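You operate a simulated robot arm through the tools that you are given. There is no shell and no other tool. Be economical: measure what you need, move in short steps, check, and stop when the job is done.

Carry out the task below with a simulated robot arm. There is one attempt and no reset: what you move stays moved.

## Task
Level the silver plate by its dial, lock it and stand the cream cover sheet's inserts on it, fanned.
Fine: the red lock knob frees and locks the black knob; fan them on the rubber bar. Set down upright: what you pick out.

The check looks at the end state, three seconds after you hand in, the way a careful person would. Anything else that was tipped, shoved, dropped, spilled or broken makes it a failure. A push-on lid holds only when it is set on centred and level and pressed home; a screw cap is set on level and turned clockwise until tight. Flat cloth is picked up by pressing the open fingertips on it (5 to 10 N) and closing them slowly along it; thin cloth reads only 2 to 8 mm in the jaws.

## Robot
A 7-joint arm with a two-finger parallel gripper, fixed in place. Base frame: the origin is at the foot of the arm, x ahead of it, y to its left, z up; the work surface is at about z = 0.78. Units: m, degrees, N and s.
With the tool pointing down near the work surface it reaches from about 0.22 to 0.68 m from the base axis. Its first joint turns from -66.0 to 66.0 degrees. Payload 2.4 kg.
Tool frame: the origin (TCP) lies between the finger pads and is the grasp point; the fingertips stand 0.03 m ahead of it; z points along the fingers, y is the line along which they close. The gripper opens to 0.094 m. The fingers are 0.028 m wide and 0.01 m thick; the gripper's body (0.05 by 0.096 m) begins 0.055 m behind the TCP.
Orientation is that of the tool frame in the base frame, as a unit quaternion [w, x, y, z]. With the fingers straight down and closing along the base's y, the tool's x points along the base's -x, its y along +y and its z along -z.

## Interface
- The arm moves only by the tool step_arm. Its argument "increments" is a list of rows, each a list of 7 numbers: the shift along the tool's x, y, z in m, then the turn, a rotation vector about the tool's x, y, z in degrees, then the opening in per cent of the stroke, from 0 (shut) to 100 (fully open). In form: [[x, y, z, wx, wy, wz, gripper], ...]. A call has 1 to 8 rows; each row shifts and turns the commanded pose from where the row before left it, along the tool's axes as they then stand. Each row takes 0.2 s and may step no farther than 0.05 m and 8.6 degrees from the row before; otherwise, or with a gripper value out of range, the whole call is refused. A pose out of reach is approached as far as the arm can. The call stops where the force on the tool passes 40 N (or 10 N more than at its start, if that is more) or the arm is blocked; 0.2 s more then pass. The fingers move at their own pace (about 0.153 m/s each) and stop on an object; they squeeze with about 31 N. The grip force told is the motor's: it shows also when the fingers shut on nothing. Time passes only in rows, and 0.2 s behind the last, so rows that do not move let the fingers close. It gives the time, the measured TCP pose, the force on the tool (base axes), the opening and the grip force at its end, in the units of the frame above (readings bear some noise), with the torque about the TCP (base axes, N m) and any sound that the robot's microphone picked up, and new pictures: "pictures" is both (left out), scene, wrist or none.
- Cameras (640 x 400 px; columns grow to the right, rows downward): "scene" is fixed at [0.0445, 0.4823, 1.4378]; the picture's right is [-0.67, -0.74, 0.00], its down [-0.46, 0.42, -0.79] and it looks along [0.58, -0.53, -0.62] (base axes); focal length 358 px, centre (320, 200). "wrist" rides on the gripper at [0.076, 0.014, -0.103] in the tool frame; the picture's right is [-0.18, 0.98, 0.00], its down [-0.75, -0.14, -0.64] and it looks along [-0.63, -0.12, 0.77] (tool axes); focal length 243 px, centre (320, 200). There is no depth. A picture from a camera that has moved, and an enlarged one, comes with that camera's place and axes in the base frame and with its lens.
- close_up(camera, box): a new picture of the part [left, top, right, bottom] of that camera's present view, enlarged. It takes no simulated time.
- job_done(): hands the job in; it is judged then, once.

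Go step by step. Nothing tells you positions but the pictures and the camera data: compare them with the known pose of the tool, close in by small moves and look again before you grip or let go. The budget is 120 turns and 200 pictures, counting those below and the enlarged ones. Unless the task says otherwise, let go and move clear before handing in, and close with one line.

The tools are called after "Request:" as name(argument=value, ...) on one line, values as JSON. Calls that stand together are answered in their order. step_arm: Moves the arm, as the interface text tells. Its arguments: {"type":"object","properties":{"increments":{"type":"array"},"pictures":{"type":"string","enum":["both","scene","wrist","none"]}},"required":["increments"]} The other tools are called the same way: close_up (camera, box) takes an enlarged picture of a part of a camera's view; job_done () hands the job in.

At the start:

```text
time: 0.0
tcp_pos: [0.444, 0.1198, 1.1513]
tcp_rot: [0.0, 0.0, 1.0, 0.0]
contact_force: [-0.6, 0.4, -0.5]
ft_torque: [-0.02, -0.01, -0.01]
width: 0.0941
finger_force: 0.1
```

scene: 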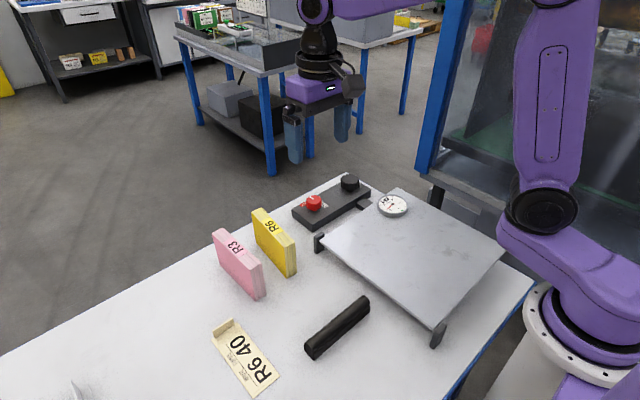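
wrist: 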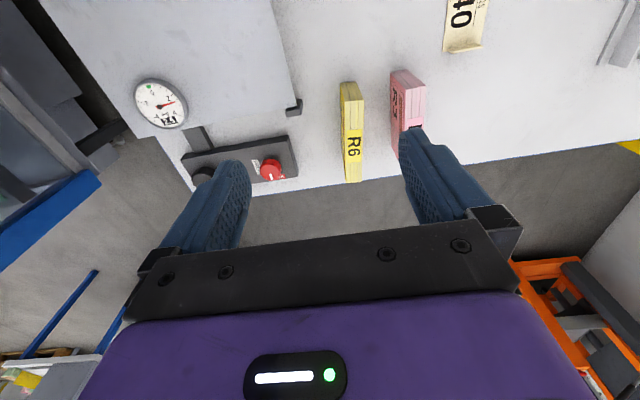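

I see a silver plate with a dial, a lock block with red and black knobs, a pink R3 and a yellow R6 stack, a cream cover sheet and a black rubber bar. I'll enlarge the important parts to read them.

Request:
close_up(camera="scene", box=[280, 160, 440, 260])

Request:
close_up(camera="scene", box=[180, 200, 380, 400])

Request:
close_up(camera="wrist", box=[120, 60, 320, 200])

```text
4.00 times, centred on (360, 210) of scene
camera zoom: at [0.0445, 0.4823, 1.4378], right [-0.67, -0.74, 0.0], down [-0.46, 0.42, -0.79], along [0.58, -0.53, -0.62], focal length 1432 px, centre (160, 160)
```

zoom: 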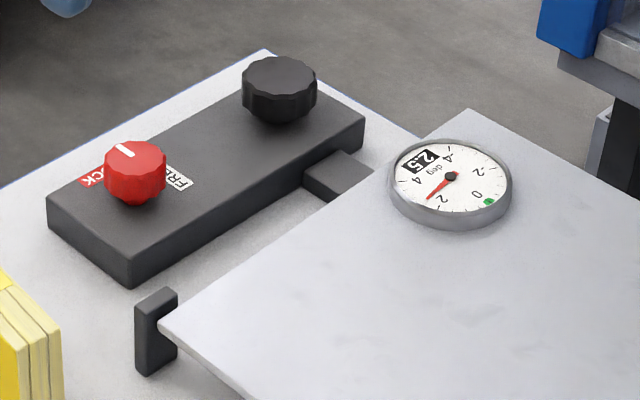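

```text
2.00 times, centred on (280, 300) of scene
camera zoom: at [0.0445, 0.4823, 1.4378], right [-0.67, -0.74, 0.0], down [-0.46, 0.42, -0.79], along [0.58, -0.53, -0.62], focal length 716 px, centre (400, 0)
```

zoom: 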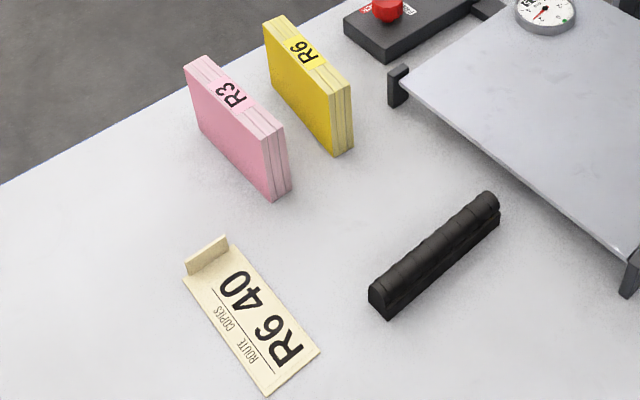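

```text
2.86 times, centred on (220, 130) of wrist
camera zoom: at [0.3682, 0.1337, 1.2533], right [0.18, 0.98, 0.0], down [0.75, -0.14, 0.64], along [0.63, -0.12, -0.77], focal length 693 px, centre (606, 400)
```

zoom: 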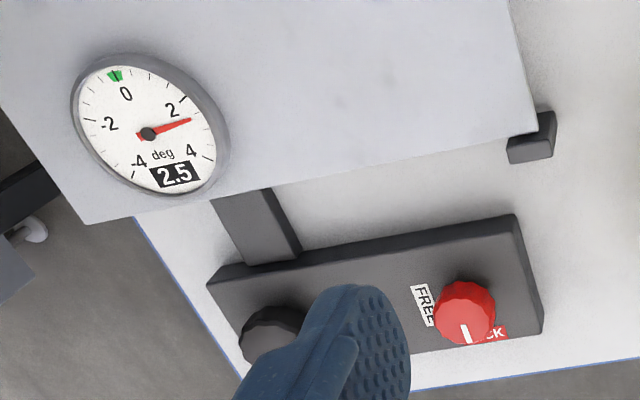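

The dial reads 2.5° and must come to 0, and the cover sheet names R6, so the yellow stack is the one to move. I take the red knob to be near (0.607, -0.01) and the black one near (0.606, -0.147). I'll move above the red knob to look.

Request:
step_arm(increments=[[-0.025, -0.0215, 0.025, 0, 0, 0, 100], [-0.025, -0.0215, 0.025, 0, 0, 0, 100], [-0.025, -0.0215, 0.025, 0, 0, 0, 100], [-0.025, -0.0215, 0.025, 0, 0, 0, 100], [-0.025, -0.0215, 0.025, 0, 0, 0, 100], [-0.025, -0.0215, 0.025, 0, 0, 0, 100]])

```text
time: 1.4
tcp_pos: [0.5952, -0.0096, 1.0033]
tcp_rot: [0.001, 0.0, 1.0, 0.001]
contact_force: [-0.5, -0.5, 0.4]
ft_torque: [0.02, -0.03, -0.02]
width: 0.0936
finger_force: 0.2
camera wrist: at [0.5199, 0.0049, 1.1049], right [0.18, 0.98, 0.0], down [0.75, -0.14, 0.64], along [0.63, -0.12, -0.77], focal length 243 px, centre (320, 200)
```

scene: 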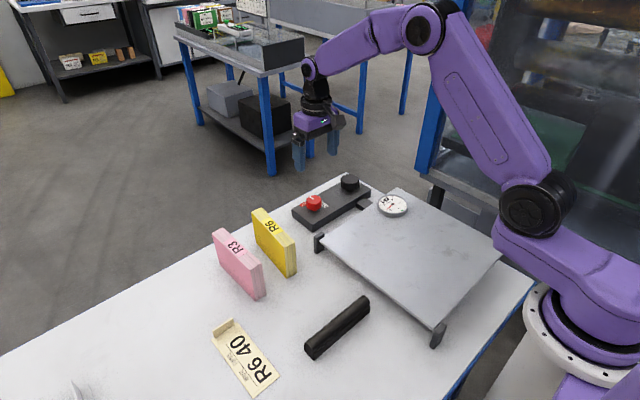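
wrist: 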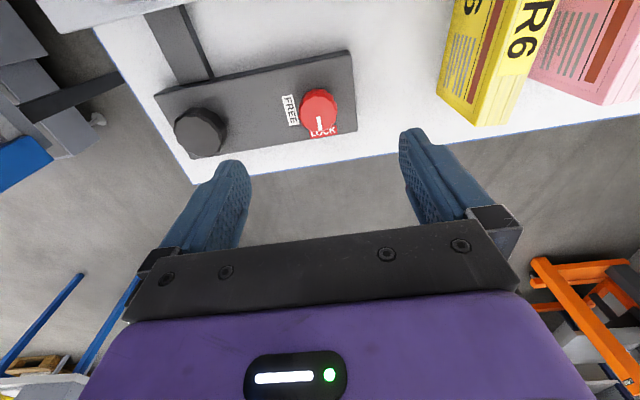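

The two views agree: the red knob is at about (0.615, -0.016, 0.83) pointing to LOCK (+x), and FREE is a quarter turn clockwise (toward -y). I'll come down around it.

Request:
step_arm(increments=[[-0.01, -0.003, 0.035, 0, 0, 0, 85], [-0.0095, -0.003, 0.035, 0, 0, 0, 85], [0, 0, 0.03, 0, 0, 0, 85], [0, 0, 0.02, 0, 0, 0, 85]])

Request:
close_up(camera="scene", box=[260, 130, 420, 230])

```text
time: 2.4
tcp_pos: [0.6153, -0.016, 0.8818]
tcp_rot: [0.0, 0.0, 1.0, 0.0]
contact_force: [-0.1, -0.4, 0.3]
ft_torque: [0.01, 0.01, 0.01]
width: 0.0798
finger_force: 0.1
camera wrist: at [0.5402, -0.0012, 0.9842], right [0.18, 0.98, 0.0], down [0.75, -0.14, 0.64], along [0.63, -0.12, -0.77], focal length 243 px, centre (320, 200)
```

scene: 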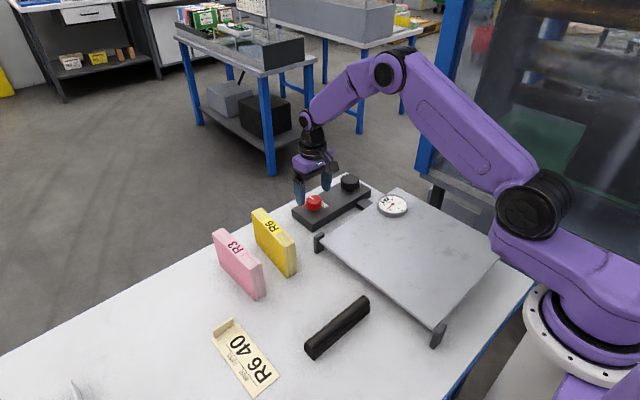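
wrist: 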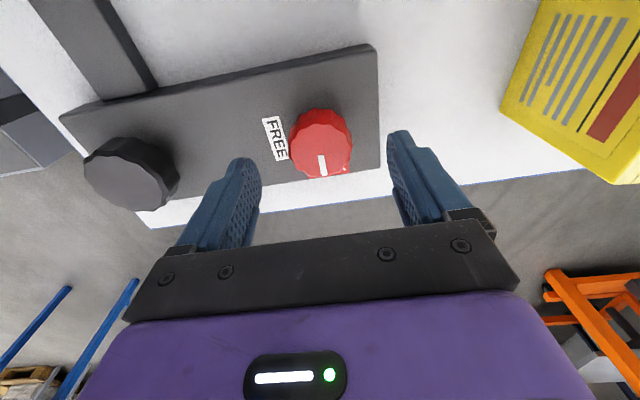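

```text
4.00 times, centred on (340, 180) of scene
camera zoom: at [0.0445, 0.4823, 1.4378], right [-0.67, -0.74, 0.0], down [-0.46, 0.42, -0.79], along [0.58, -0.53, -0.62], focal length 1432 px, centre (240, 280)
```

zoom: 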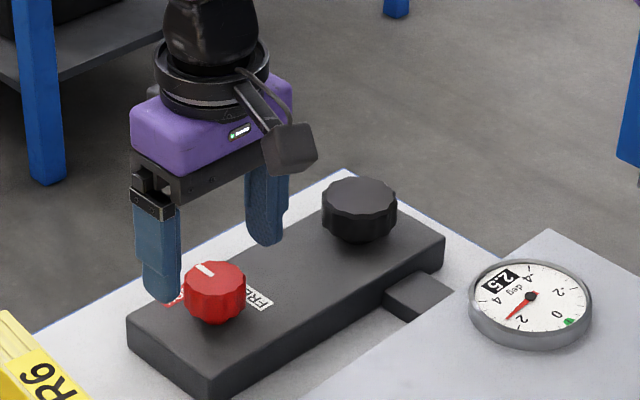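

The knob sits between the fingers. I'll go down the last 3 cm, shift slightly and close on it.

Request:
step_arm(increments=[[0.0015, 0.0005, 0.015, 0, 0, 0, 85], [0.0015, 0.0005, 0.012, 0, 0, 0, 85], [0, 0, 0, 0, 0, 0, 60], [0, 0, 0, 0, 0, 0, 30], [0, 0, 0, 0, 0, 0, 30]])

Request:
close_up(camera="scene", box=[260, 130, 420, 230])

```text
time: 3.6
tcp_pos: [0.6117, -0.015, 0.8536]
tcp_rot: [0.0, 0.0, 1.0, 0.0]
contact_force: [-1.2, -0.3, -1.3]
ft_torque: [0.03, -0.3, -0.01]
width: 0.0415
finger_force: 44.7
camera wrist: at [0.5361, -0.001, 0.9559], right [0.18, 0.98, 0.0], down [0.75, -0.14, 0.64], along [0.63, -0.12, -0.77], focal length 243 px, centre (320, 200)
```

scene: 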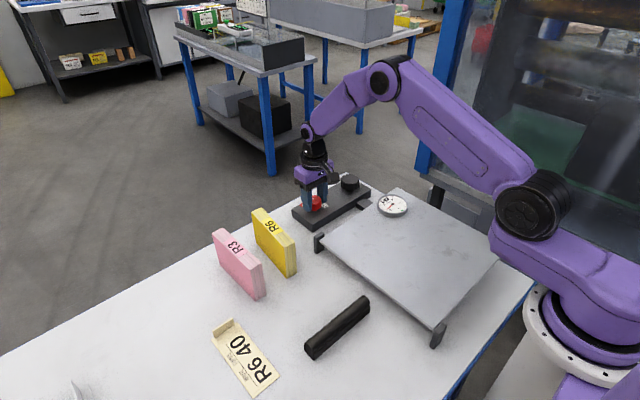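
wrist: 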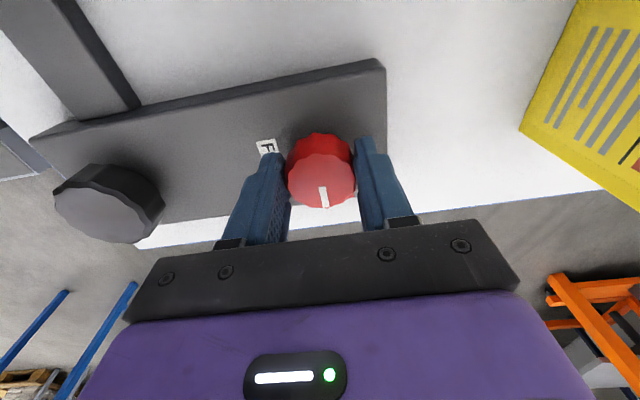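

```text
4.00 times, centred on (340, 180) of scene
camera zoom: at [0.0445, 0.4823, 1.4378], right [-0.67, -0.74, 0.0], down [-0.46, 0.42, -0.79], along [0.58, -0.53, -0.62], focal length 1432 px, centre (240, 280)
```

zoom: 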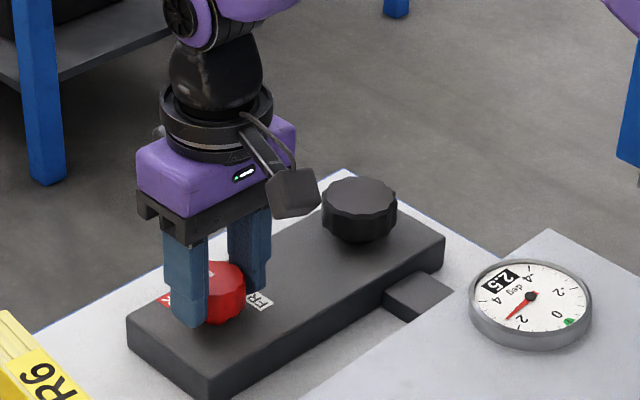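

The red knob is gripped at 41 mm. I'll turn it clockwise from above toward FREE.

Request:
step_arm(increments=[[0, 0, 0, 0, 0, 8, 30], [0, 0, 0, 0, 0, 8, 30], [0, 0, 0, 0, 0, 8, 30], [0, 0, 0, 0, 0, 8, 30], [0, 0, 0, 0, 0, 8, 30], [0, 0, 0, 0, 0, 8, 30]], pictures="wrist")

```text
time: 5.0
tcp_pos: [0.6117, -0.0127, 0.8547]
tcp_rot: [0.002, 0.406, 0.914, 0.0]
contact_force: [25.0, 12.4, -21.7]
ft_torque: [-0.01, 0.17, 0.12]
width: 0.0414
finger_force: 45.3
camera wrist: at [0.5724, 0.0535, 0.9558], right [0.85, 0.52, 0.0], down [0.4, -0.65, 0.64], along [0.34, -0.55, -0.77], focal length 243 px, centre (320, 200)
```

wrist: 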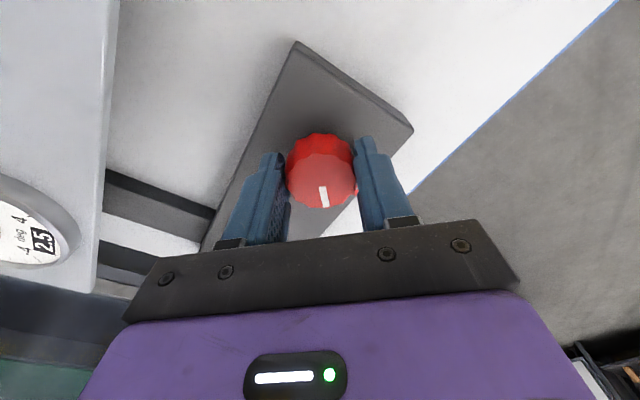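

The force grew sideways, so my grip is a few millimetres off the knob's axis. I'll open, recentre and regrip before turning further.

Request:
step_arm(increments=[[0, 0, 0, 0, 0, 0, 65], [-0.0023, 0.0026, 0, 0, 0, 0, 65], [0, 0, 0, 0, 0, 0, 65]], pictures="wrist")

Request:
close_up(camera="scene", box=[280, 150, 380, 230])

```text
time: 5.8
tcp_pos: [0.613, -0.0146, 0.855]
tcp_rot: [0.0, 0.407, 0.914, 0.0]
contact_force: [0.7, 0.3, 0.5]
ft_torque: [-0.05, 0.01, 0.01]
width: 0.0611
finger_force: 0.1
camera wrist: at [0.5742, 0.0511, 0.9563], right [0.85, 0.52, 0.0], down [0.4, -0.65, 0.64], along [0.33, -0.55, -0.77], focal length 243 px, centre (320, 200)
```

wrist: 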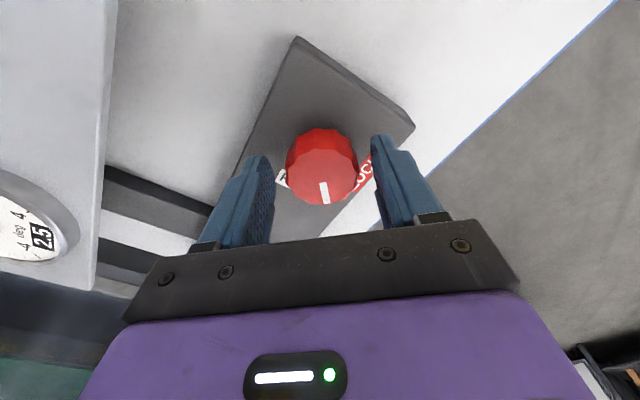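

```text
5.00 times, centred on (330, 190) of scene
camera zoom: at [0.0445, 0.4823, 1.4378], right [-0.67, -0.74, 0.0], down [-0.46, 0.42, -0.79], along [0.58, -0.53, -0.62], focal length 1790 px, centre (270, 250)
```

zoom: 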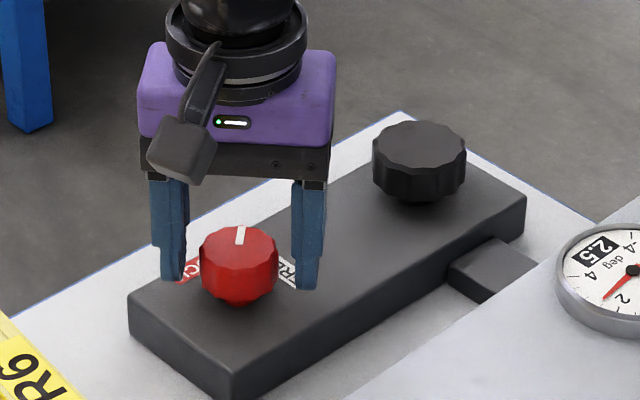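

The knob is about halfway between LOCK and FREE. I'll regrip and turn the rest.

Request:
step_arm(increments=[[0, 0.001, 0, 0, 0, 0, 30], [0, 0, 0, 0, 0, 0, 30], [0, 0, 0, 0, 0, 8.5, 30], [0, 0, 0, 0, 0, 8.5, 30], [0, 0, 0, 0, 0, 8.5, 30], [0, 0, 0, 0, 0, 8.5, 30], [0, 0, 0, 0, 0, 8, 30], [0, 0, 0, 0, 0, 0, 30]], pictures="wrist")

Request:
close_up(camera="scene", box=[280, 150, 380, 230])

```text
time: 7.6
tcp_pos: [0.6151, -0.0138, 0.8555]
tcp_rot: [0.0, 0.708, 0.707, 0.0]
contact_force: [6.8, -3.4, -11.7]
ft_torque: [-0.92, -0.79, -0.02]
width: 0.0418
finger_force: 45.2
camera wrist: at [0.6303, 0.0621, 0.9563], right [0.98, -0.19, 0.0], down [-0.14, -0.75, 0.64], along [-0.12, -0.63, -0.77], focal length 243 px, centre (320, 200)
```

wrist: 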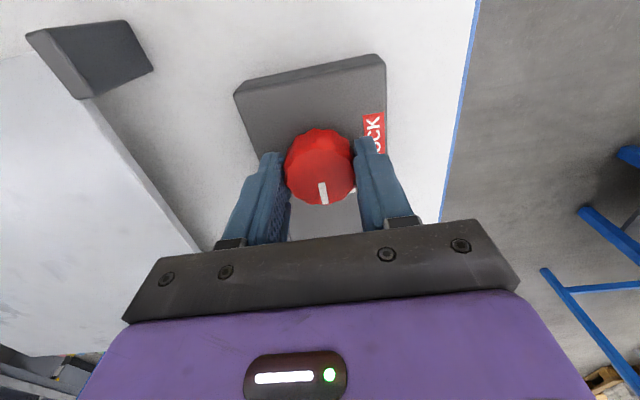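

```text
5.00 times, centred on (330, 190) of scene
camera zoom: at [0.0449, 0.4822, 1.4378], right [-0.67, -0.74, 0.0], down [-0.46, 0.42, -0.79], along [0.58, -0.53, -0.62], focal length 1790 px, centre (270, 250)
```

zoom: 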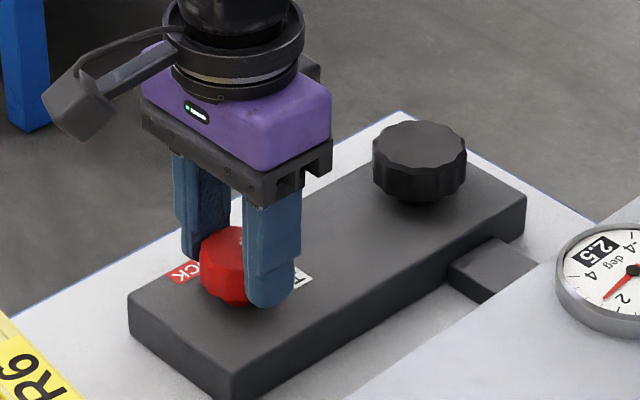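

The pointer has turned a quarter turn. I'll release, lift and check it against FREE.

Request:
step_arm(increments=[[0, 0, 0, 0, 0, 0, 80], [0, 0, 0, 0, 0, 0, 80], [0, 0, -0.04, 0, 0, -8, 80], [0, 0, -0.03, 0, 0, -8, 80], [0, 0, 0, 0, 0, -8, 80], [0, 0, 0, 0, 0, -8, 80], [0, 0, 0, 0, 0, -8, 80]], pictures="wrist")

Request:
close_up(camera="scene", box=[280, 150, 380, 230])

```text
time: 9.2
tcp_pos: [0.6141, -0.0134, 0.9242]
tcp_rot: [0.0, 0.421, 0.907, 0.0]
contact_force: [-0.8, 0.5, 0.3]
ft_torque: [-0.05, 0.0, 0.03]
width: 0.0752
finger_force: 0.0
camera wrist: at [0.5773, 0.054, 1.0264], right [0.87, 0.49, 0.0], down [0.38, -0.67, 0.64], along [0.32, -0.56, -0.77], focal length 243 px, centre (320, 200)
```

wrist: 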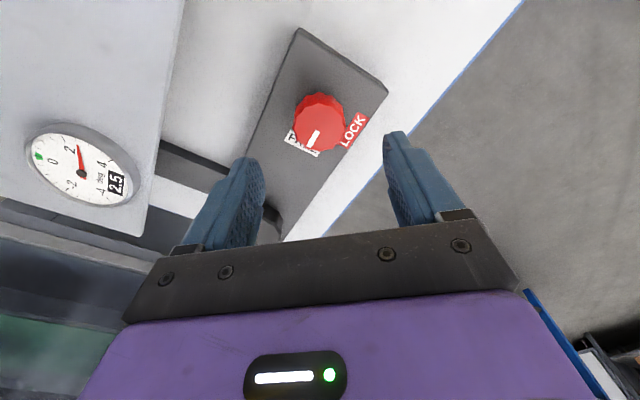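

```text
5.00 times, centred on (330, 190) of scene
camera zoom: at [0.0445, 0.4823, 1.4378], right [-0.67, -0.74, 0.0], down [-0.46, 0.42, -0.79], along [0.58, -0.53, -0.62], focal length 1790 px, centre (270, 250)
```

zoom: 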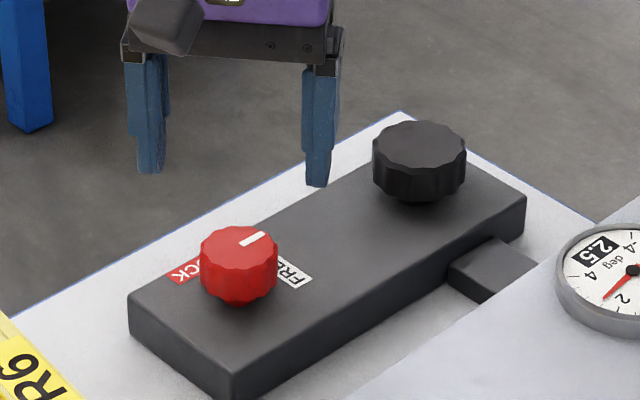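

The pointer is on FREE. Now over to the black knob, with the hand turned back to neutral.

Request:
step_arm(increments=[[-0.0275, -0.0232, 0, 0, 0, 0, 90], [-0.0275, -0.0232, 0, 0, 0, 0, 90], [-0.0275, -0.0232, 0, 0, 0, 0, 90], [-0.0275, -0.0232, 0, 0, 0, 0, 90], [0, 0, 0, 0, 0, -8.3, 90], [0, 0, 0, 0, 0, -8.3, 90], [0, 0, 0, 0, 0, -8.3, 90]], pictures="none")

Request:
step_arm(increments=[[0, 0, 0.01, 0, 0, -8.3, 90], [0, 0, 0.01, 0, 0, -8.3, 90], [0, 0, 0.01, 0, 0, -8.3, 90]], pictures="both")

```text
time: 10.8
tcp_pos: [0.6135, -0.1572, 0.9233]
tcp_rot: [0.0, 0.216, 0.976, 0.001]
contact_force: [-0.1, 0.2, -0.4]
ft_torque: [0.02, -0.01, -0.02]
width: 0.0848
finger_force: 0.0
```

```text
time: 11.6
tcp_pos: [0.613, -0.156, 0.893]
tcp_rot: [0.0, -0.001, 1.0, 0.0]
contact_force: [0.0, -0.3, 0.3]
ft_torque: [0.01, 0.02, 0.0]
width: 0.0845
finger_force: 0.0
camera wrist: at [0.5379, -0.1424, 0.9962], right [0.18, 0.98, 0.0], down [0.75, -0.14, 0.64], along [0.63, -0.12, -0.77], focal length 243 px, centre (320, 200)
```

scene: 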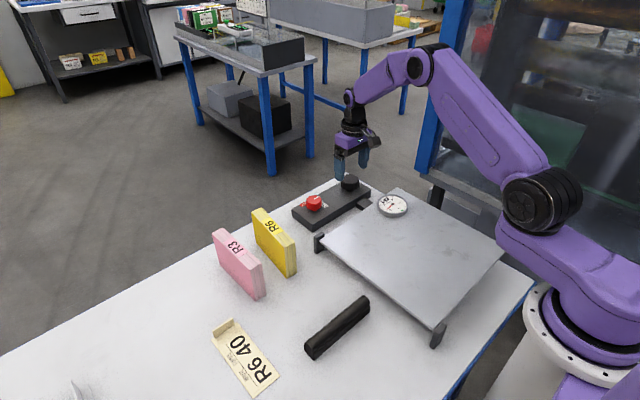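
wrist: 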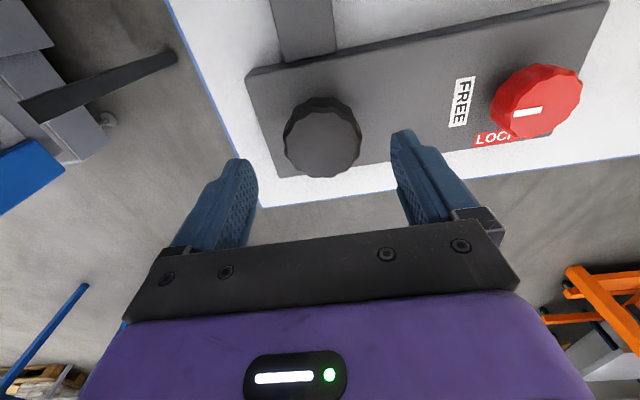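

The black knob is centred at about (0.615, -0.156), roughly 53 mm across. I'll descend and grip it.

Request:
step_arm(increments=[[-0.001, 0, 0.02, 0, 0, 0, 90], [0, 0, 0.019, 0, 0, 0, 90], [0, 0, 0, 0, 0, 0, 60], [0, 0, 0, 0, 0, 0, 40], [0, 0, 0, 0, 0, 0, 40]], pictures="wrist")

Request:
close_up(camera="scene", box=[310, 150, 430, 230])

```text
time: 12.8
tcp_pos: [0.6152, -0.1546, 0.8549]
tcp_rot: [0.0, 0.001, 1.0, 0.001]
contact_force: [0.3, 5.9, -1.7]
ft_torque: [-0.26, 0.07, 0.02]
width: 0.0538
finger_force: 45.0
camera wrist: at [0.5406, -0.1409, 0.9566], right [0.19, 0.98, 0.0], down [0.75, -0.14, 0.64], along [0.63, -0.12, -0.77], focal length 243 px, centre (320, 200)
```

wrist: 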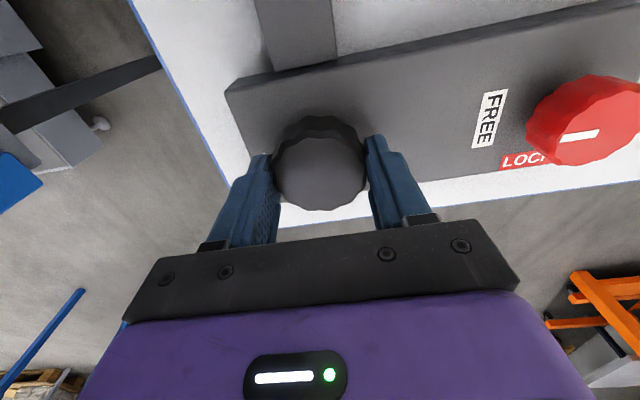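

```text
5.00 times, centred on (370, 190) of scene
camera zoom: at [0.0446, 0.4824, 1.4377], right [-0.67, -0.74, 0.0], down [-0.46, 0.42, -0.79], along [0.58, -0.53, -0.62], focal length 1790 px, centre (70, 250)
```

zoom: 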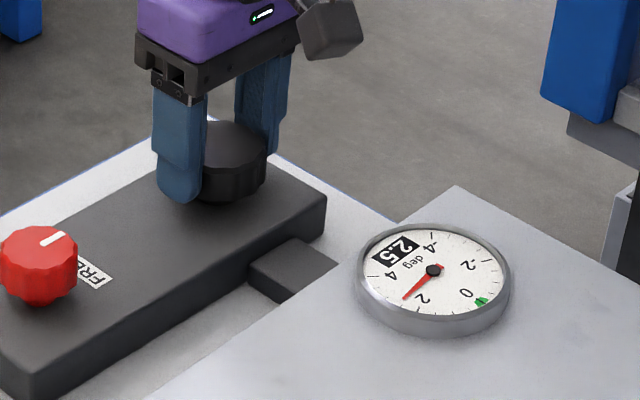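

Gripped at 54 mm. I'll turn clockwise 40° as a trial and watch the dial.

Request:
step_arm(increments=[[0, 0.001, 0, 0, 0, 8, 40], [0, 0, 0, 0, 0, 8, 40], [0, 0, 0, 0, 0, 8, 40], [0, 0, 0, 0, 0, 8, 40], [0, 0, 0, 0, 0, 8, 40]], pictures="none")

Request:
close_up(camera="scene", box=[310, 150, 430, 230])

```text
time: 14.0
tcp_pos: [0.6158, -0.1567, 0.854]
tcp_rot: [0.0, 0.344, 0.939, 0.0]
contact_force: [8.7, 5.3, -17.5]
ft_torque: [0.18, -0.56, 0.0]
width: 0.0539
finger_force: 45.0
```

```text
5.00 times, centred on (370, 190) of scene
camera zoom: at [0.0451, 0.4823, 1.4377], right [-0.67, -0.74, 0.0], down [-0.46, 0.42, -0.79], along [0.58, -0.53, -0.62], focal length 1790 px, centre (70, 250)
```

zoom: 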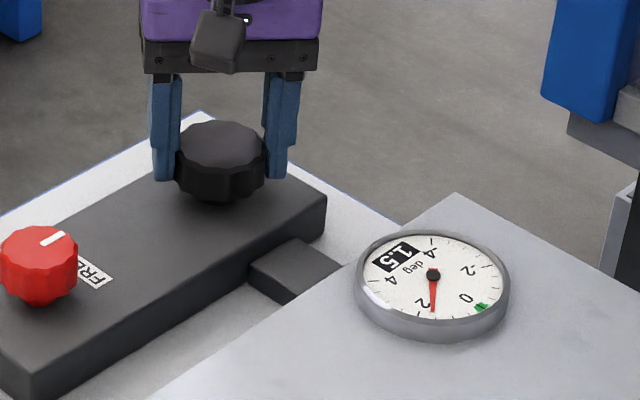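

It went from 2.5° to 1.5° in 40°, so clockwise is right and about 60° remains. I'll turn 56° and check.

Request:
step_arm(increments=[[0, 0, 0, 0, 0, 8, 40], [0, 0, 0, 0, 0, 8, 40], [0, 0, 0, 0, 0, 8, 40], [0, 0, 0, 0, 0, 8, 40], [0, 0, 0, 0, 0, 8, 40], [0, 0, 0, 0, 0, 8, 40], [0, 0, 0, 0, 0, 8, 40]], pictures="none")

Request:
close_up(camera="scene", box=[370, 180, 420, 230])

```text
time: 15.6
tcp_pos: [0.6152, -0.1558, 0.8542]
tcp_rot: [-0.002, 0.746, 0.666, 0.0]
contact_force: [12.3, 8.0, -31.1]
ft_torque: [0.34, -0.77, 0.01]
width: 0.0534
finger_force: 45.1
```

```text
8.00 times, centred on (395, 205) of scene
camera zoom: at [0.0454, 0.4823, 1.4377], right [-0.67, -0.74, 0.0], down [-0.46, 0.42, -0.79], along [0.58, -0.53, -0.62], focal length 2863 px, centre (-280, 160)
```

zoom: 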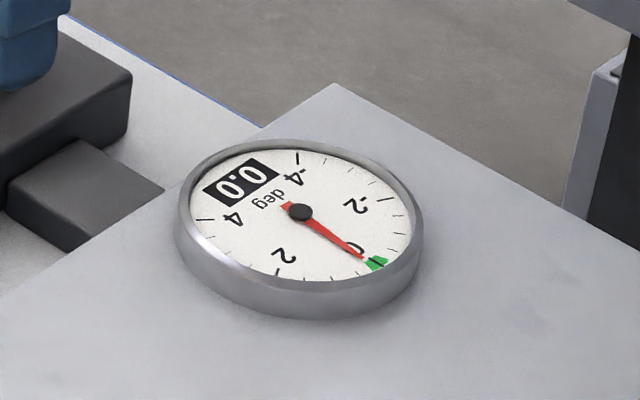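

The dial reads 0.0 with the needle on the green. I'll release, lift, and go back over the red knob with the hand as it stands, ready to turn back.

Request:
step_arm(increments=[[0, 0, 0, 0, 0, 0, 90], [0, 0, 0, 0, 0, 0, 90], [0, 0, -0.03, 0, 0, 0, 90], [0, 0, -0.03, 0, 0, 0, 90], [0.0355, -0.004, 0, 0, 0, 0, 90], [0.0355, -0.004, 0, 0, 0, 0, 90], [0.0355, -0.004, 0, 0, 0, -3, 90], [0.0355, -0.004, 0, 0, 0, -3, 90]], pictures="wrist")

Request:
close_up(camera="scene", box=[370, 180, 420, 230])

```text
time: 17.4
tcp_pos: [0.6142, -0.0121, 0.9152]
tcp_rot: [0.0, 0.708, 0.706, 0.001]
contact_force: [0.1, 0.8, -0.5]
ft_torque: [-0.01, 0.0, -0.02]
width: 0.0847
finger_force: 0.0
camera wrist: at [0.6285, 0.0637, 1.0178], right [0.98, -0.19, 0.0], down [-0.14, -0.75, 0.64], along [-0.12, -0.63, -0.77], focal length 243 px, centre (320, 200)
```

wrist: 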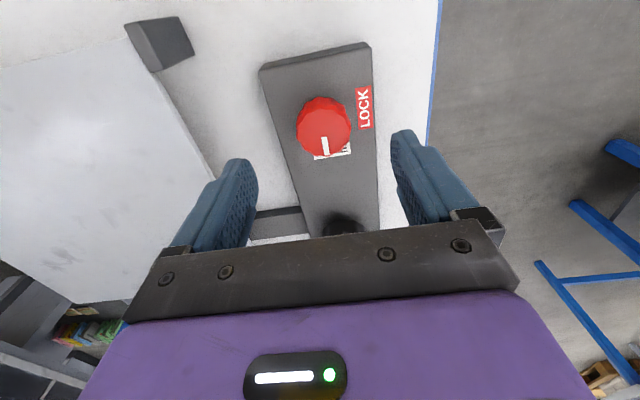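

```text
8.00 times, centred on (395, 205) of scene
camera zoom: at [0.0446, 0.4823, 1.4378], right [-0.67, -0.74, 0.0], down [-0.46, 0.42, -0.79], along [0.58, -0.53, -0.62], focal length 2863 px, centre (-280, 160)
```

zoom: 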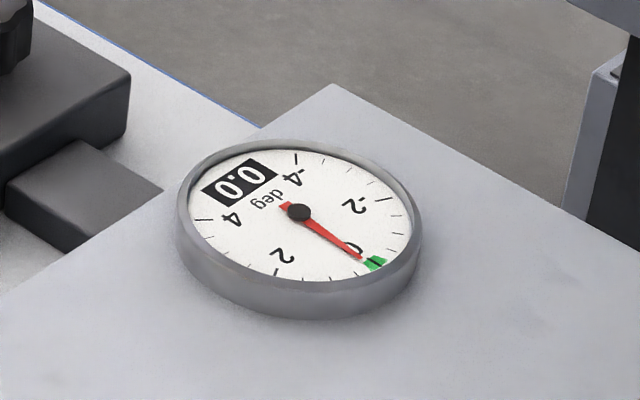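

The level held at 0.0 after release. Now I'll descend onto the red knob, grip and turn it back to LOCK.

Request:
step_arm(increments=[[-0.001, 0.001, 0.03, 0, 0, 0, 85], [0, 0, 0.03, 0, 0, 0, 85], [0, 0, 0, 0, 0, 0, 50], [0, 0, 0, 0, 0, 0, 30], [0, 0, 0, 0, 0, 0, 30], [0, 0, 0, 0, 0, -8, 30], [0, 0, 0, 0, 0, -8, 30], [0, 0, 0, 0, 0, -8, 30]], pictures="none")

```text
time: 19.2
tcp_pos: [0.6141, -0.0133, 0.8547]
tcp_rot: [0.001, 0.545, 0.838, 0.001]
contact_force: [15.6, -1.5, -12.4]
ft_torque: [0.45, 0.16, -0.02]
width: 0.0415
finger_force: 44.4
```

Request:
step_arm(increments=[[0, 0, 0, 0, 0, -8, 30], [0, 0, 0, 0, 0, -8, 30], [0, 0, 0, 0, 0, -8, 30], [0, 0, 0, 0, 0, -8, 30], [0, 0, 0, 0, 0, -8, 30], [0, 0, 0, 0, 0, -8, 30], [0, 0, 0, 0, 0, -8, 30], [0, 0, 0, 0, 0, -8, 30]], pictures="wrist")

```text
time: 21.0
tcp_pos: [0.6133, -0.015, 0.8534]
tcp_rot: [-0.001, 0.018, 1.0, 0.0]
contact_force: [0.4, -2.4, -16.0]
ft_torque: [0.45, -0.97, 0.04]
width: 0.0415
finger_force: 45.2
camera wrist: at [0.5393, 0.0017, 0.9566], right [0.22, 0.98, 0.0], down [0.75, -0.17, 0.64], along [0.62, -0.14, -0.77], focal length 243 px, centre (320, 200)
```

wrist: 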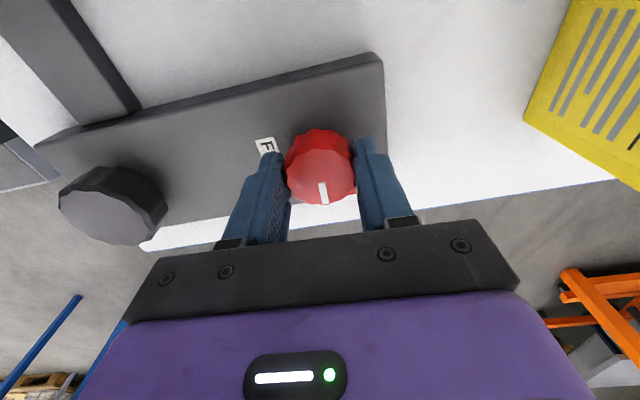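

The pointer is back on LOCK. I'll nudge it 3° more, release, lift away and check both knob and dial.

Request:
step_arm(increments=[[0, 0, 0, 0, 0, -3, 30], [0, 0, 0, 0, 0, 0, 85], [0, 0, 0, 0, 0, 0, 85], [0, 0, -0.04, 0, 0, 0, 85], [0, 0, -0.04, 0, 0, 0, 85], [0, 0, -0.04, 0, 0, 0, 85]], pictures="wrist")

Request:
close_up(camera="scene", box=[290, 160, 430, 240])

```text
time: 22.4
tcp_pos: [0.614, -0.0176, 0.9765]
tcp_rot: [0.0, -0.007, 1.0, 0.0]
contact_force: [-0.2, -0.3, 0.7]
ft_torque: [-0.04, 0.0, 0.05]
width: 0.0801
finger_force: 0.1
camera wrist: at [0.5389, -0.0036, 1.0786], right [0.17, 0.99, 0.0], down [0.76, -0.13, 0.64], along [0.63, -0.11, -0.77], focal length 243 px, centre (320, 200)
```

wrist: 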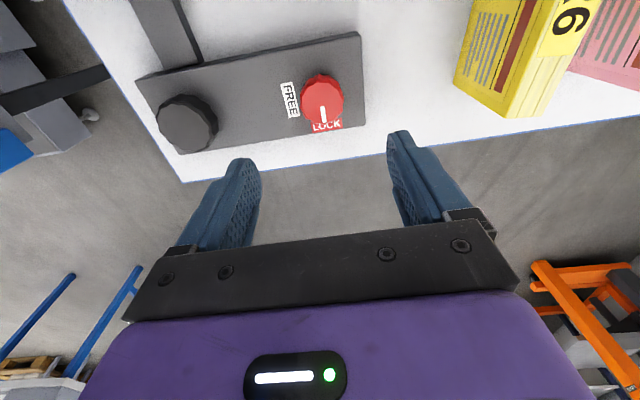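

```text
4.57 times, centred on (360, 200) of scene
camera zoom: at [0.0445, 0.4823, 1.4378], right [-0.67, -0.74, 0.0], down [-0.46, 0.42, -0.79], along [0.58, -0.53, -0.62], focal length 1636 px, centre (137, 200)
```

zoom: 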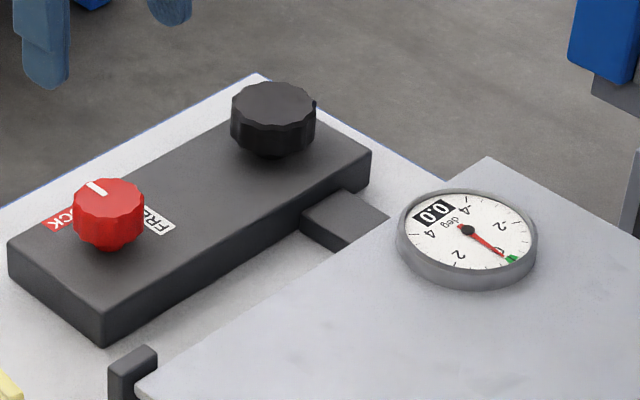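

Level reads 0.0 and it is locked. Now to the yellow R6 stack at about (0.56, 0.155); I'll move above it.

Request:
step_arm(increments=[[0.012, 0.0345, -0.016, 0, 0, 0.8, 100], [0.012, 0.0345, -0.016, 0, 0, 0, 100], [0.012, 0.0345, -0.016, 0, 0, 0, 100], [0.012, 0.0345, -0.016, 0, 0, 0, 100], [0.012, 0.0345, -0.016, 0, 0, 0, 100]])

Request:
close_up(camera="scene", box=[200, 190, 320, 310])

```text
time: 23.6
tcp_pos: [0.5517, 0.1576, 1.0556]
tcp_rot: [0.0, -0.001, 1.0, -0.001]
contact_force: [0.4, 0.3, 0.7]
ft_torque: [0.02, -0.02, -0.01]
width: 0.0939
finger_force: 0.0
camera wrist: at [0.4772, 0.1712, 1.1575], right [0.18, 0.98, 0.0], down [0.75, -0.14, 0.64], along [0.63, -0.12, -0.77], focal length 243 px, centre (320, 200)
```

scene: 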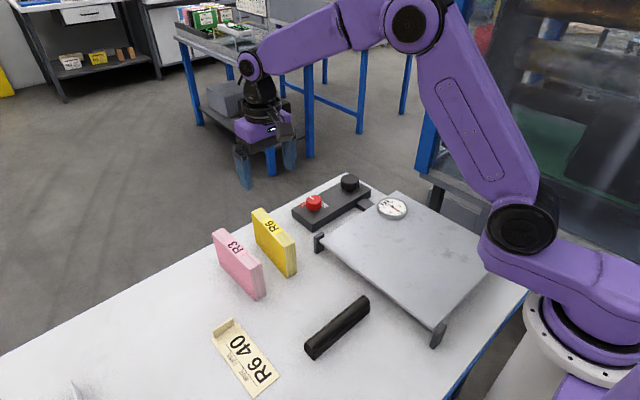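
wrist: 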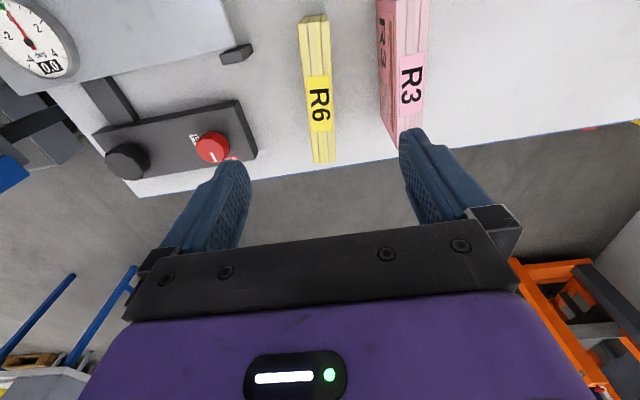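

```text
3.33 times, centred on (260, 250) of scene
camera zoom: at [0.0446, 0.4823, 1.4378], right [-0.67, -0.74, 0.0], down [-0.46, 0.42, -0.79], along [0.58, -0.53, -0.62], focal length 1193 px, centre (520, 33)
```

zoom: 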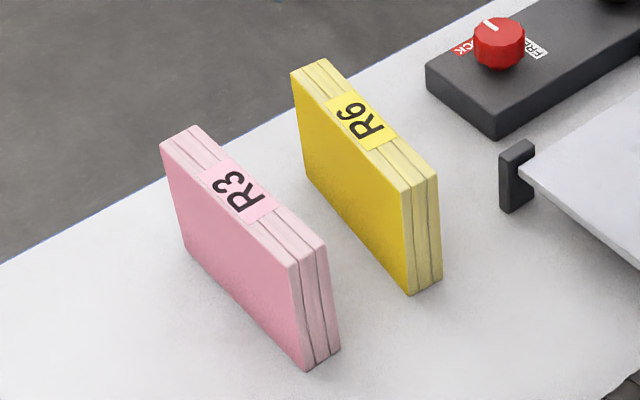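

The stack is about 28 mm thick, centred near (0.565, 0.153), and yawed about -5.5°. I'll align with it and go down partway to check.

Request:
step_arm(increments=[[-0.0125, -0.0046, 0.03, 0, 0, 0, 70], [0, 0, 0.04, 0, 0, 5.5, 70], [0, 0, 0.035, 0, 0, 0, 70]])

Request:
close_up(camera="scene", box=[200, 180, 320, 300])

```text
time: 24.4
tcp_pos: [0.5647, 0.1515, 0.9512]
tcp_rot: [0.001, 0.049, 0.999, 0.001]
contact_force: [0.0, 0.3, 0.7]
ft_torque: [0.01, 0.0, 0.0]
width: 0.0656
finger_force: 0.0
camera wrist: at [0.4915, 0.1728, 1.0528], right [0.28, 0.96, 0.0], down [0.74, -0.21, 0.64], along [0.62, -0.18, -0.77], focal length 243 px, centre (320, 200)
```

scene: 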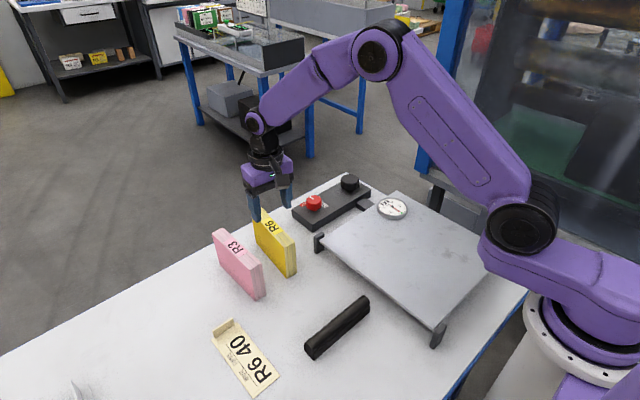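
wrist: 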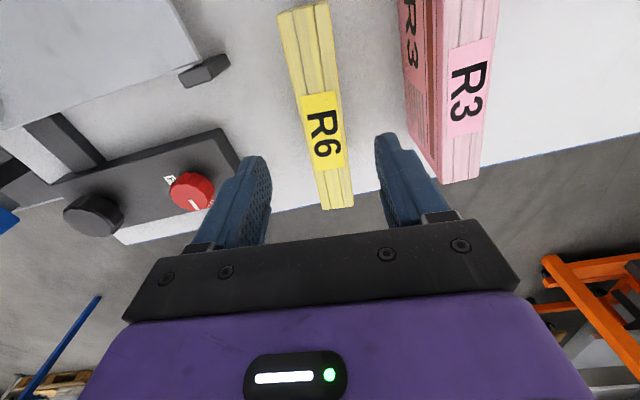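

```text
3.33 times, centred on (260, 240) of scene
camera zoom: at [0.0445, 0.4823, 1.4378], right [-0.67, -0.74, 0.0], down [-0.46, 0.42, -0.79], along [0.58, -0.53, -0.62], focal length 1193 px, centre (520, 67)
```

zoom: 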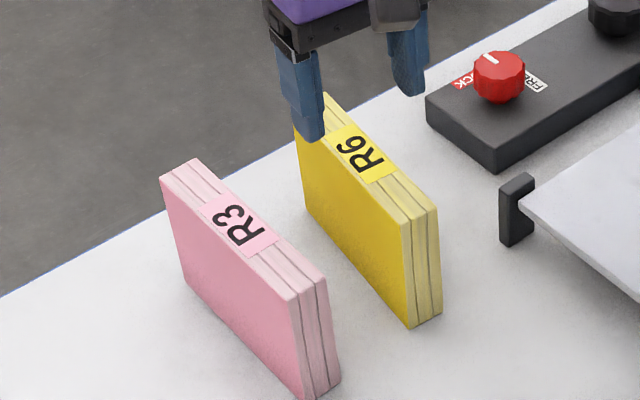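

The alignment is good; I'll shift 2 mm and descend to grip the stack at about mid height.

Request:
step_arm(increments=[[-0.002, 0.0025, 0.035, 0, 0, 0.3, 70], [0, 0, 0.035, 0, 0, 0, 70], [0, 0, 0.03, 0, 0, 0, 70]])

Request:
close_up(camera="scene", box=[200, 180, 320, 300])

```text
time: 25.2
tcp_pos: [0.5675, 0.1548, 0.8502]
tcp_rot: [0.0, 0.051, 0.999, -0.001]
contact_force: [0.5, -0.9, 0.4]
ft_torque: [-0.01, 0.0, -0.01]
width: 0.066
finger_force: 0.0
camera wrist: at [0.4946, 0.1761, 0.952], right [0.28, 0.96, 0.0], down [0.73, -0.22, 0.64], along [0.62, -0.18, -0.77], focal length 243 px, centre (320, 200)
```

scene: 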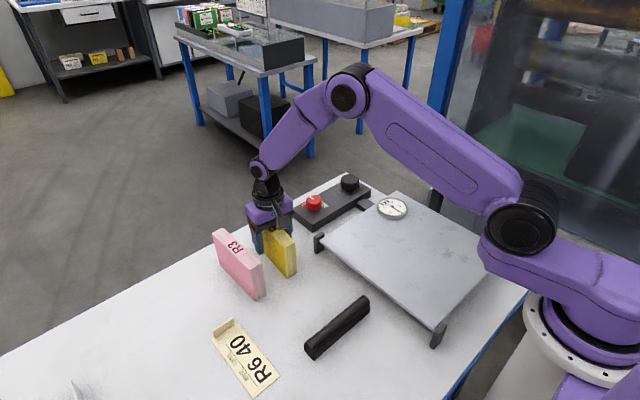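
wrist: 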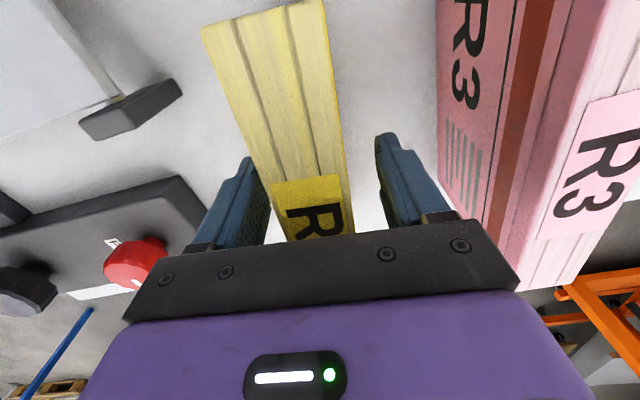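

```text
3.33 times, centred on (260, 240) of scene
camera zoom: at [0.0445, 0.4823, 1.4378], right [-0.67, -0.74, 0.0], down [-0.46, 0.42, -0.79], along [0.58, -0.53, -0.62], focal length 1193 px, centre (520, 67)
```

zoom: 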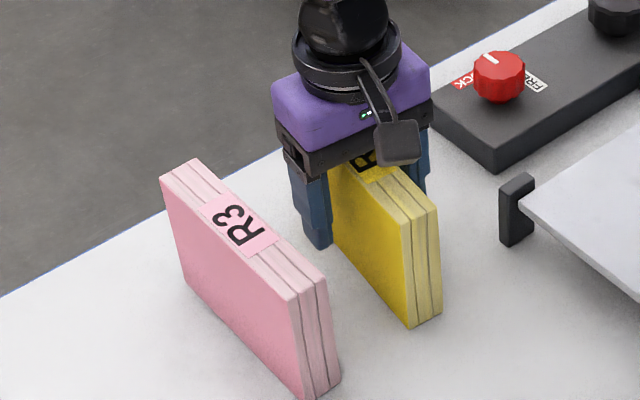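

The stack is between the fingers and clear of the pink one. I'll close and lift a little.

Request:
step_arm(increments=[[0, 0, 0, 0, 0, 0, 45], [0, 0, 0, 0, 0, 0, 20], [0, 0, 0, 0, 0, 0, 15], [0, 0, 0, 0, 0, 0, 15], [0, 0, -0.02, 0, 0, 0, 15], [0, 0, -0.04, 0, 0, 0, 15], [0, 0, -0.04, 0, 0, 0, 15], [0, 0, 0, 0, 0, 0, 15]])

Request:
close_up(camera="scene", box=[200, 140, 320, 300])

```text
time: 27.0
tcp_pos: [0.5694, 0.1552, 0.9508]
tcp_rot: [-0.001, 0.05, 0.999, 0.0]
contact_force: [0.7, -1.3, -3.4]
ft_torque: [-0.03, -0.01, 0.0]
width: 0.0344
finger_force: 31.1
camera wrist: at [0.4955, 0.1775, 1.0533], right [0.28, 0.96, 0.0], down [0.74, -0.22, 0.64], along [0.62, -0.18, -0.77], focal length 243 px, centre (320, 200)
```

scene: 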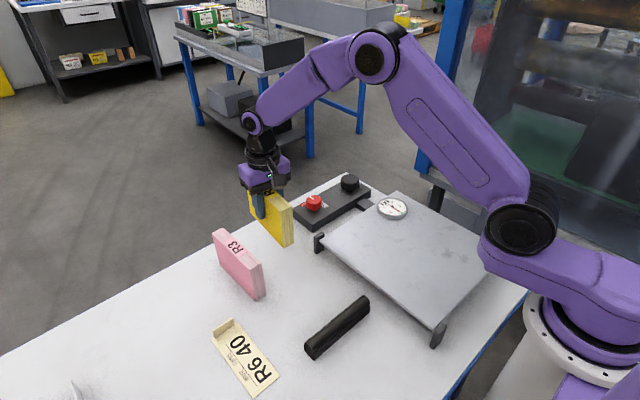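
wrist: 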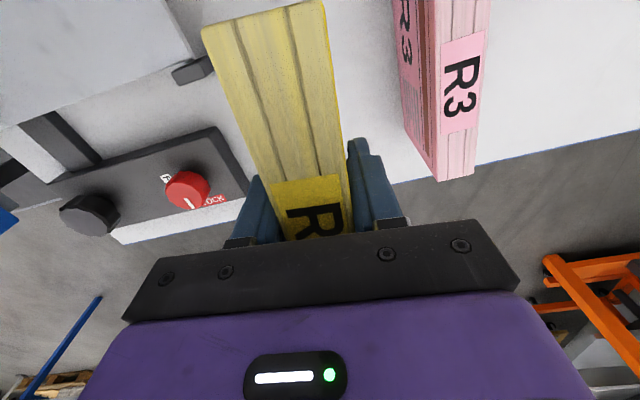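

```text
2.50 times, centred on (260, 220) of scene
camera zoom: at [0.0446, 0.4823, 1.4378], right [-0.67, -0.74, 0.0], down [-0.46, 0.42, -0.79], along [0.58, -0.53, -0.62], focal length 895 px, centre (470, 150)
```

zoom: 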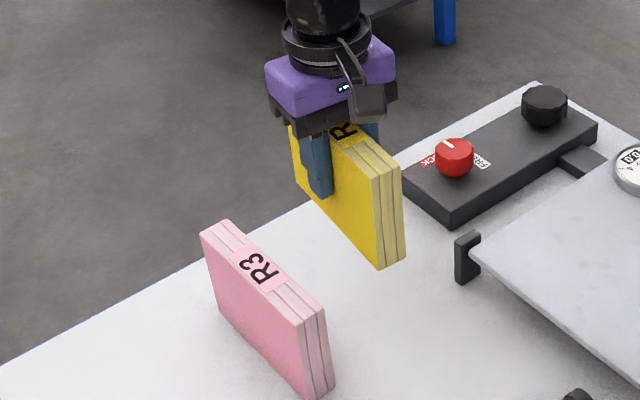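

The stack is held firmly upright (its bottom is about 70 mm below the TCP). Next I carry it over to above the rubber bar near (0.32, 0.18).

Request:
step_arm(increments=[[0.03, 0, -0.03, 0, 0, 0, 15], [0.036, 0, -0.02, 0, 0, 0, 15], [0.036, 0, 0, 0, 0, 0, 15], [0.036, 0, 0, 0, 0, 0, 15], [0.036, 0, 0, 0, 0, 0, 15], [0.036, 0, 0, 0, 0, 0, 15], [0.036, 0, 0, 0, 0, 0, 15], [0, 0, 0, 0, 0, -5.8, 15]])

Request:
close_up(camera="scene", box=[260, 180, 440, 360])

```text
time: 28.8
tcp_pos: [0.3219, 0.1802, 1.0002]
tcp_rot: [0.0, 0.0, 1.0, 0.0]
contact_force: [0.6, 0.5, -3.8]
ft_torque: [0.0, 0.02, 0.02]
width: 0.0342
finger_force: 31.1
camera wrist: at [0.2477, 0.1936, 1.102], right [0.18, 0.98, 0.0], down [0.75, -0.14, 0.64], along [0.63, -0.12, -0.77], focal length 243 px, centre (320, 200)
```

scene: 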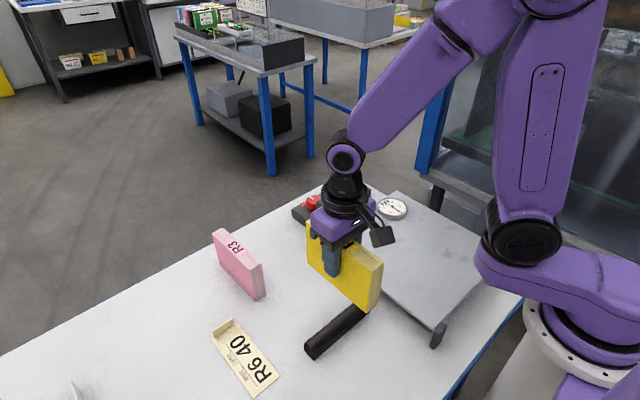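
wrist: 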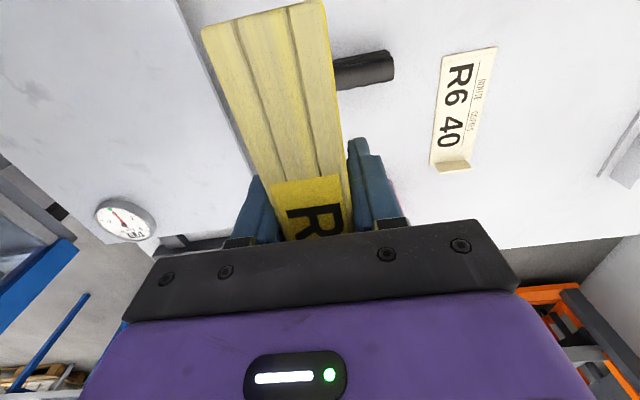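

```text
2.22 times, centred on (350, 270) of scene
camera zoom: at [0.0445, 0.4823, 1.4378], right [-0.67, -0.74, 0.0], down [-0.46, 0.42, -0.79], along [0.58, -0.53, -0.62], focal length 795 px, centre (253, 44)
```

zoom: 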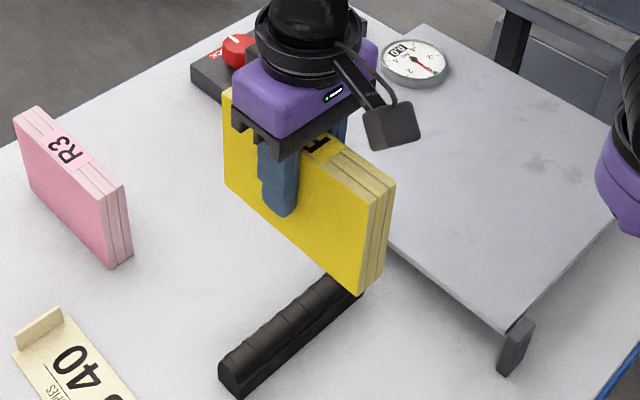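

The bar lies at x≈0.32, from y≈0.10 to 0.258, under the stack. I'll lower until the lower edge just touches the bar.

Request:
step_arm(increments=[[0, 0, 0.03, 0, 0, 0, 15], [0, 0, 0.03, 0, 0, 0, 15], [0, 0, 0.03, 0, 0, 0, 15], [0, 0, 0.01, 0, 0, 0, 15], [0, 0, 0.004, 0, 0, 0, 15], [0, 0, 0.003, 0, 0, 0, 15]], pictures="none")

Request:
close_up(camera="scene", box=[260, 200, 420, 360])

```text
time: 30.2
tcp_pos: [0.3227, 0.1811, 0.892]
tcp_rot: [0.0, 0.001, 1.0, 0.0]
contact_force: [0.0, 0.0, -2.1]
ft_torque: [0.02, 0.03, -0.01]
width: 0.0341
finger_force: 31.3
```

```text
2.50 times, centred on (340, 280) of scene
camera zoom: at [0.0446, 0.4823, 1.4378], right [-0.67, -0.74, 0.0], down [-0.46, 0.42, -0.79], along [0.58, -0.53, -0.62], focal length 895 px, centre (270, 0)
```

zoom: 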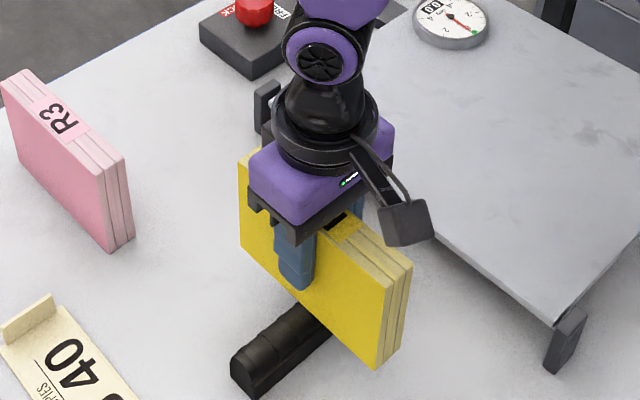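

Still no clear contact; the bottom is at about z 0.822. I'll lower in 2 mm steps and watch the force.

Request:
step_arm(increments=[[0, 0, 0.003, 0, 0, 0, 15], [0, 0, 0.002, 0, 0, 0, 15], [0, 0, 0.002, 0, 0, 0, 15]], pictures="none")

Request:
step_arm(increments=[[0, 0, 0.002, 0, 0, 0, 15], [0, 0, 0.002, 0, 0, 0, 15]], pictures="none")

Request:
step_arm(increments=[[0, 0, 0.002, 0, 0, 0, 15], [0, 0, 0.001, 0, 0, 0, 15]], pictures="none")

```text
time: 31.0
tcp_pos: [0.3234, 0.181, 0.8867]
tcp_rot: [0.0, 0.0, 1.0, 0.002]
contact_force: [2.0, -4.5, 25.3]
ft_torque: [-0.21, 0.07, -0.04]
width: 0.0345
finger_force: 31.1
```

```text
time: 31.6
tcp_pos: [0.3223, 0.1806, 0.8825]
tcp_rot: [0.0, 0.0, 1.0, 0.0]
contact_force: [0.6, -6.0, 25.8]
ft_torque: [-0.24, 0.01, 0.05]
width: 0.0347
finger_force: 31.2
```

```text
time: 32.2
tcp_pos: [0.323, 0.1806, 0.8782]
tcp_rot: [0.0, -0.001, 1.0, 0.0]
contact_force: [0.0, -5.8, 25.7]
ft_torque: [-0.17, 0.06, 0.01]
width: 0.0343
finger_force: 30.9
```

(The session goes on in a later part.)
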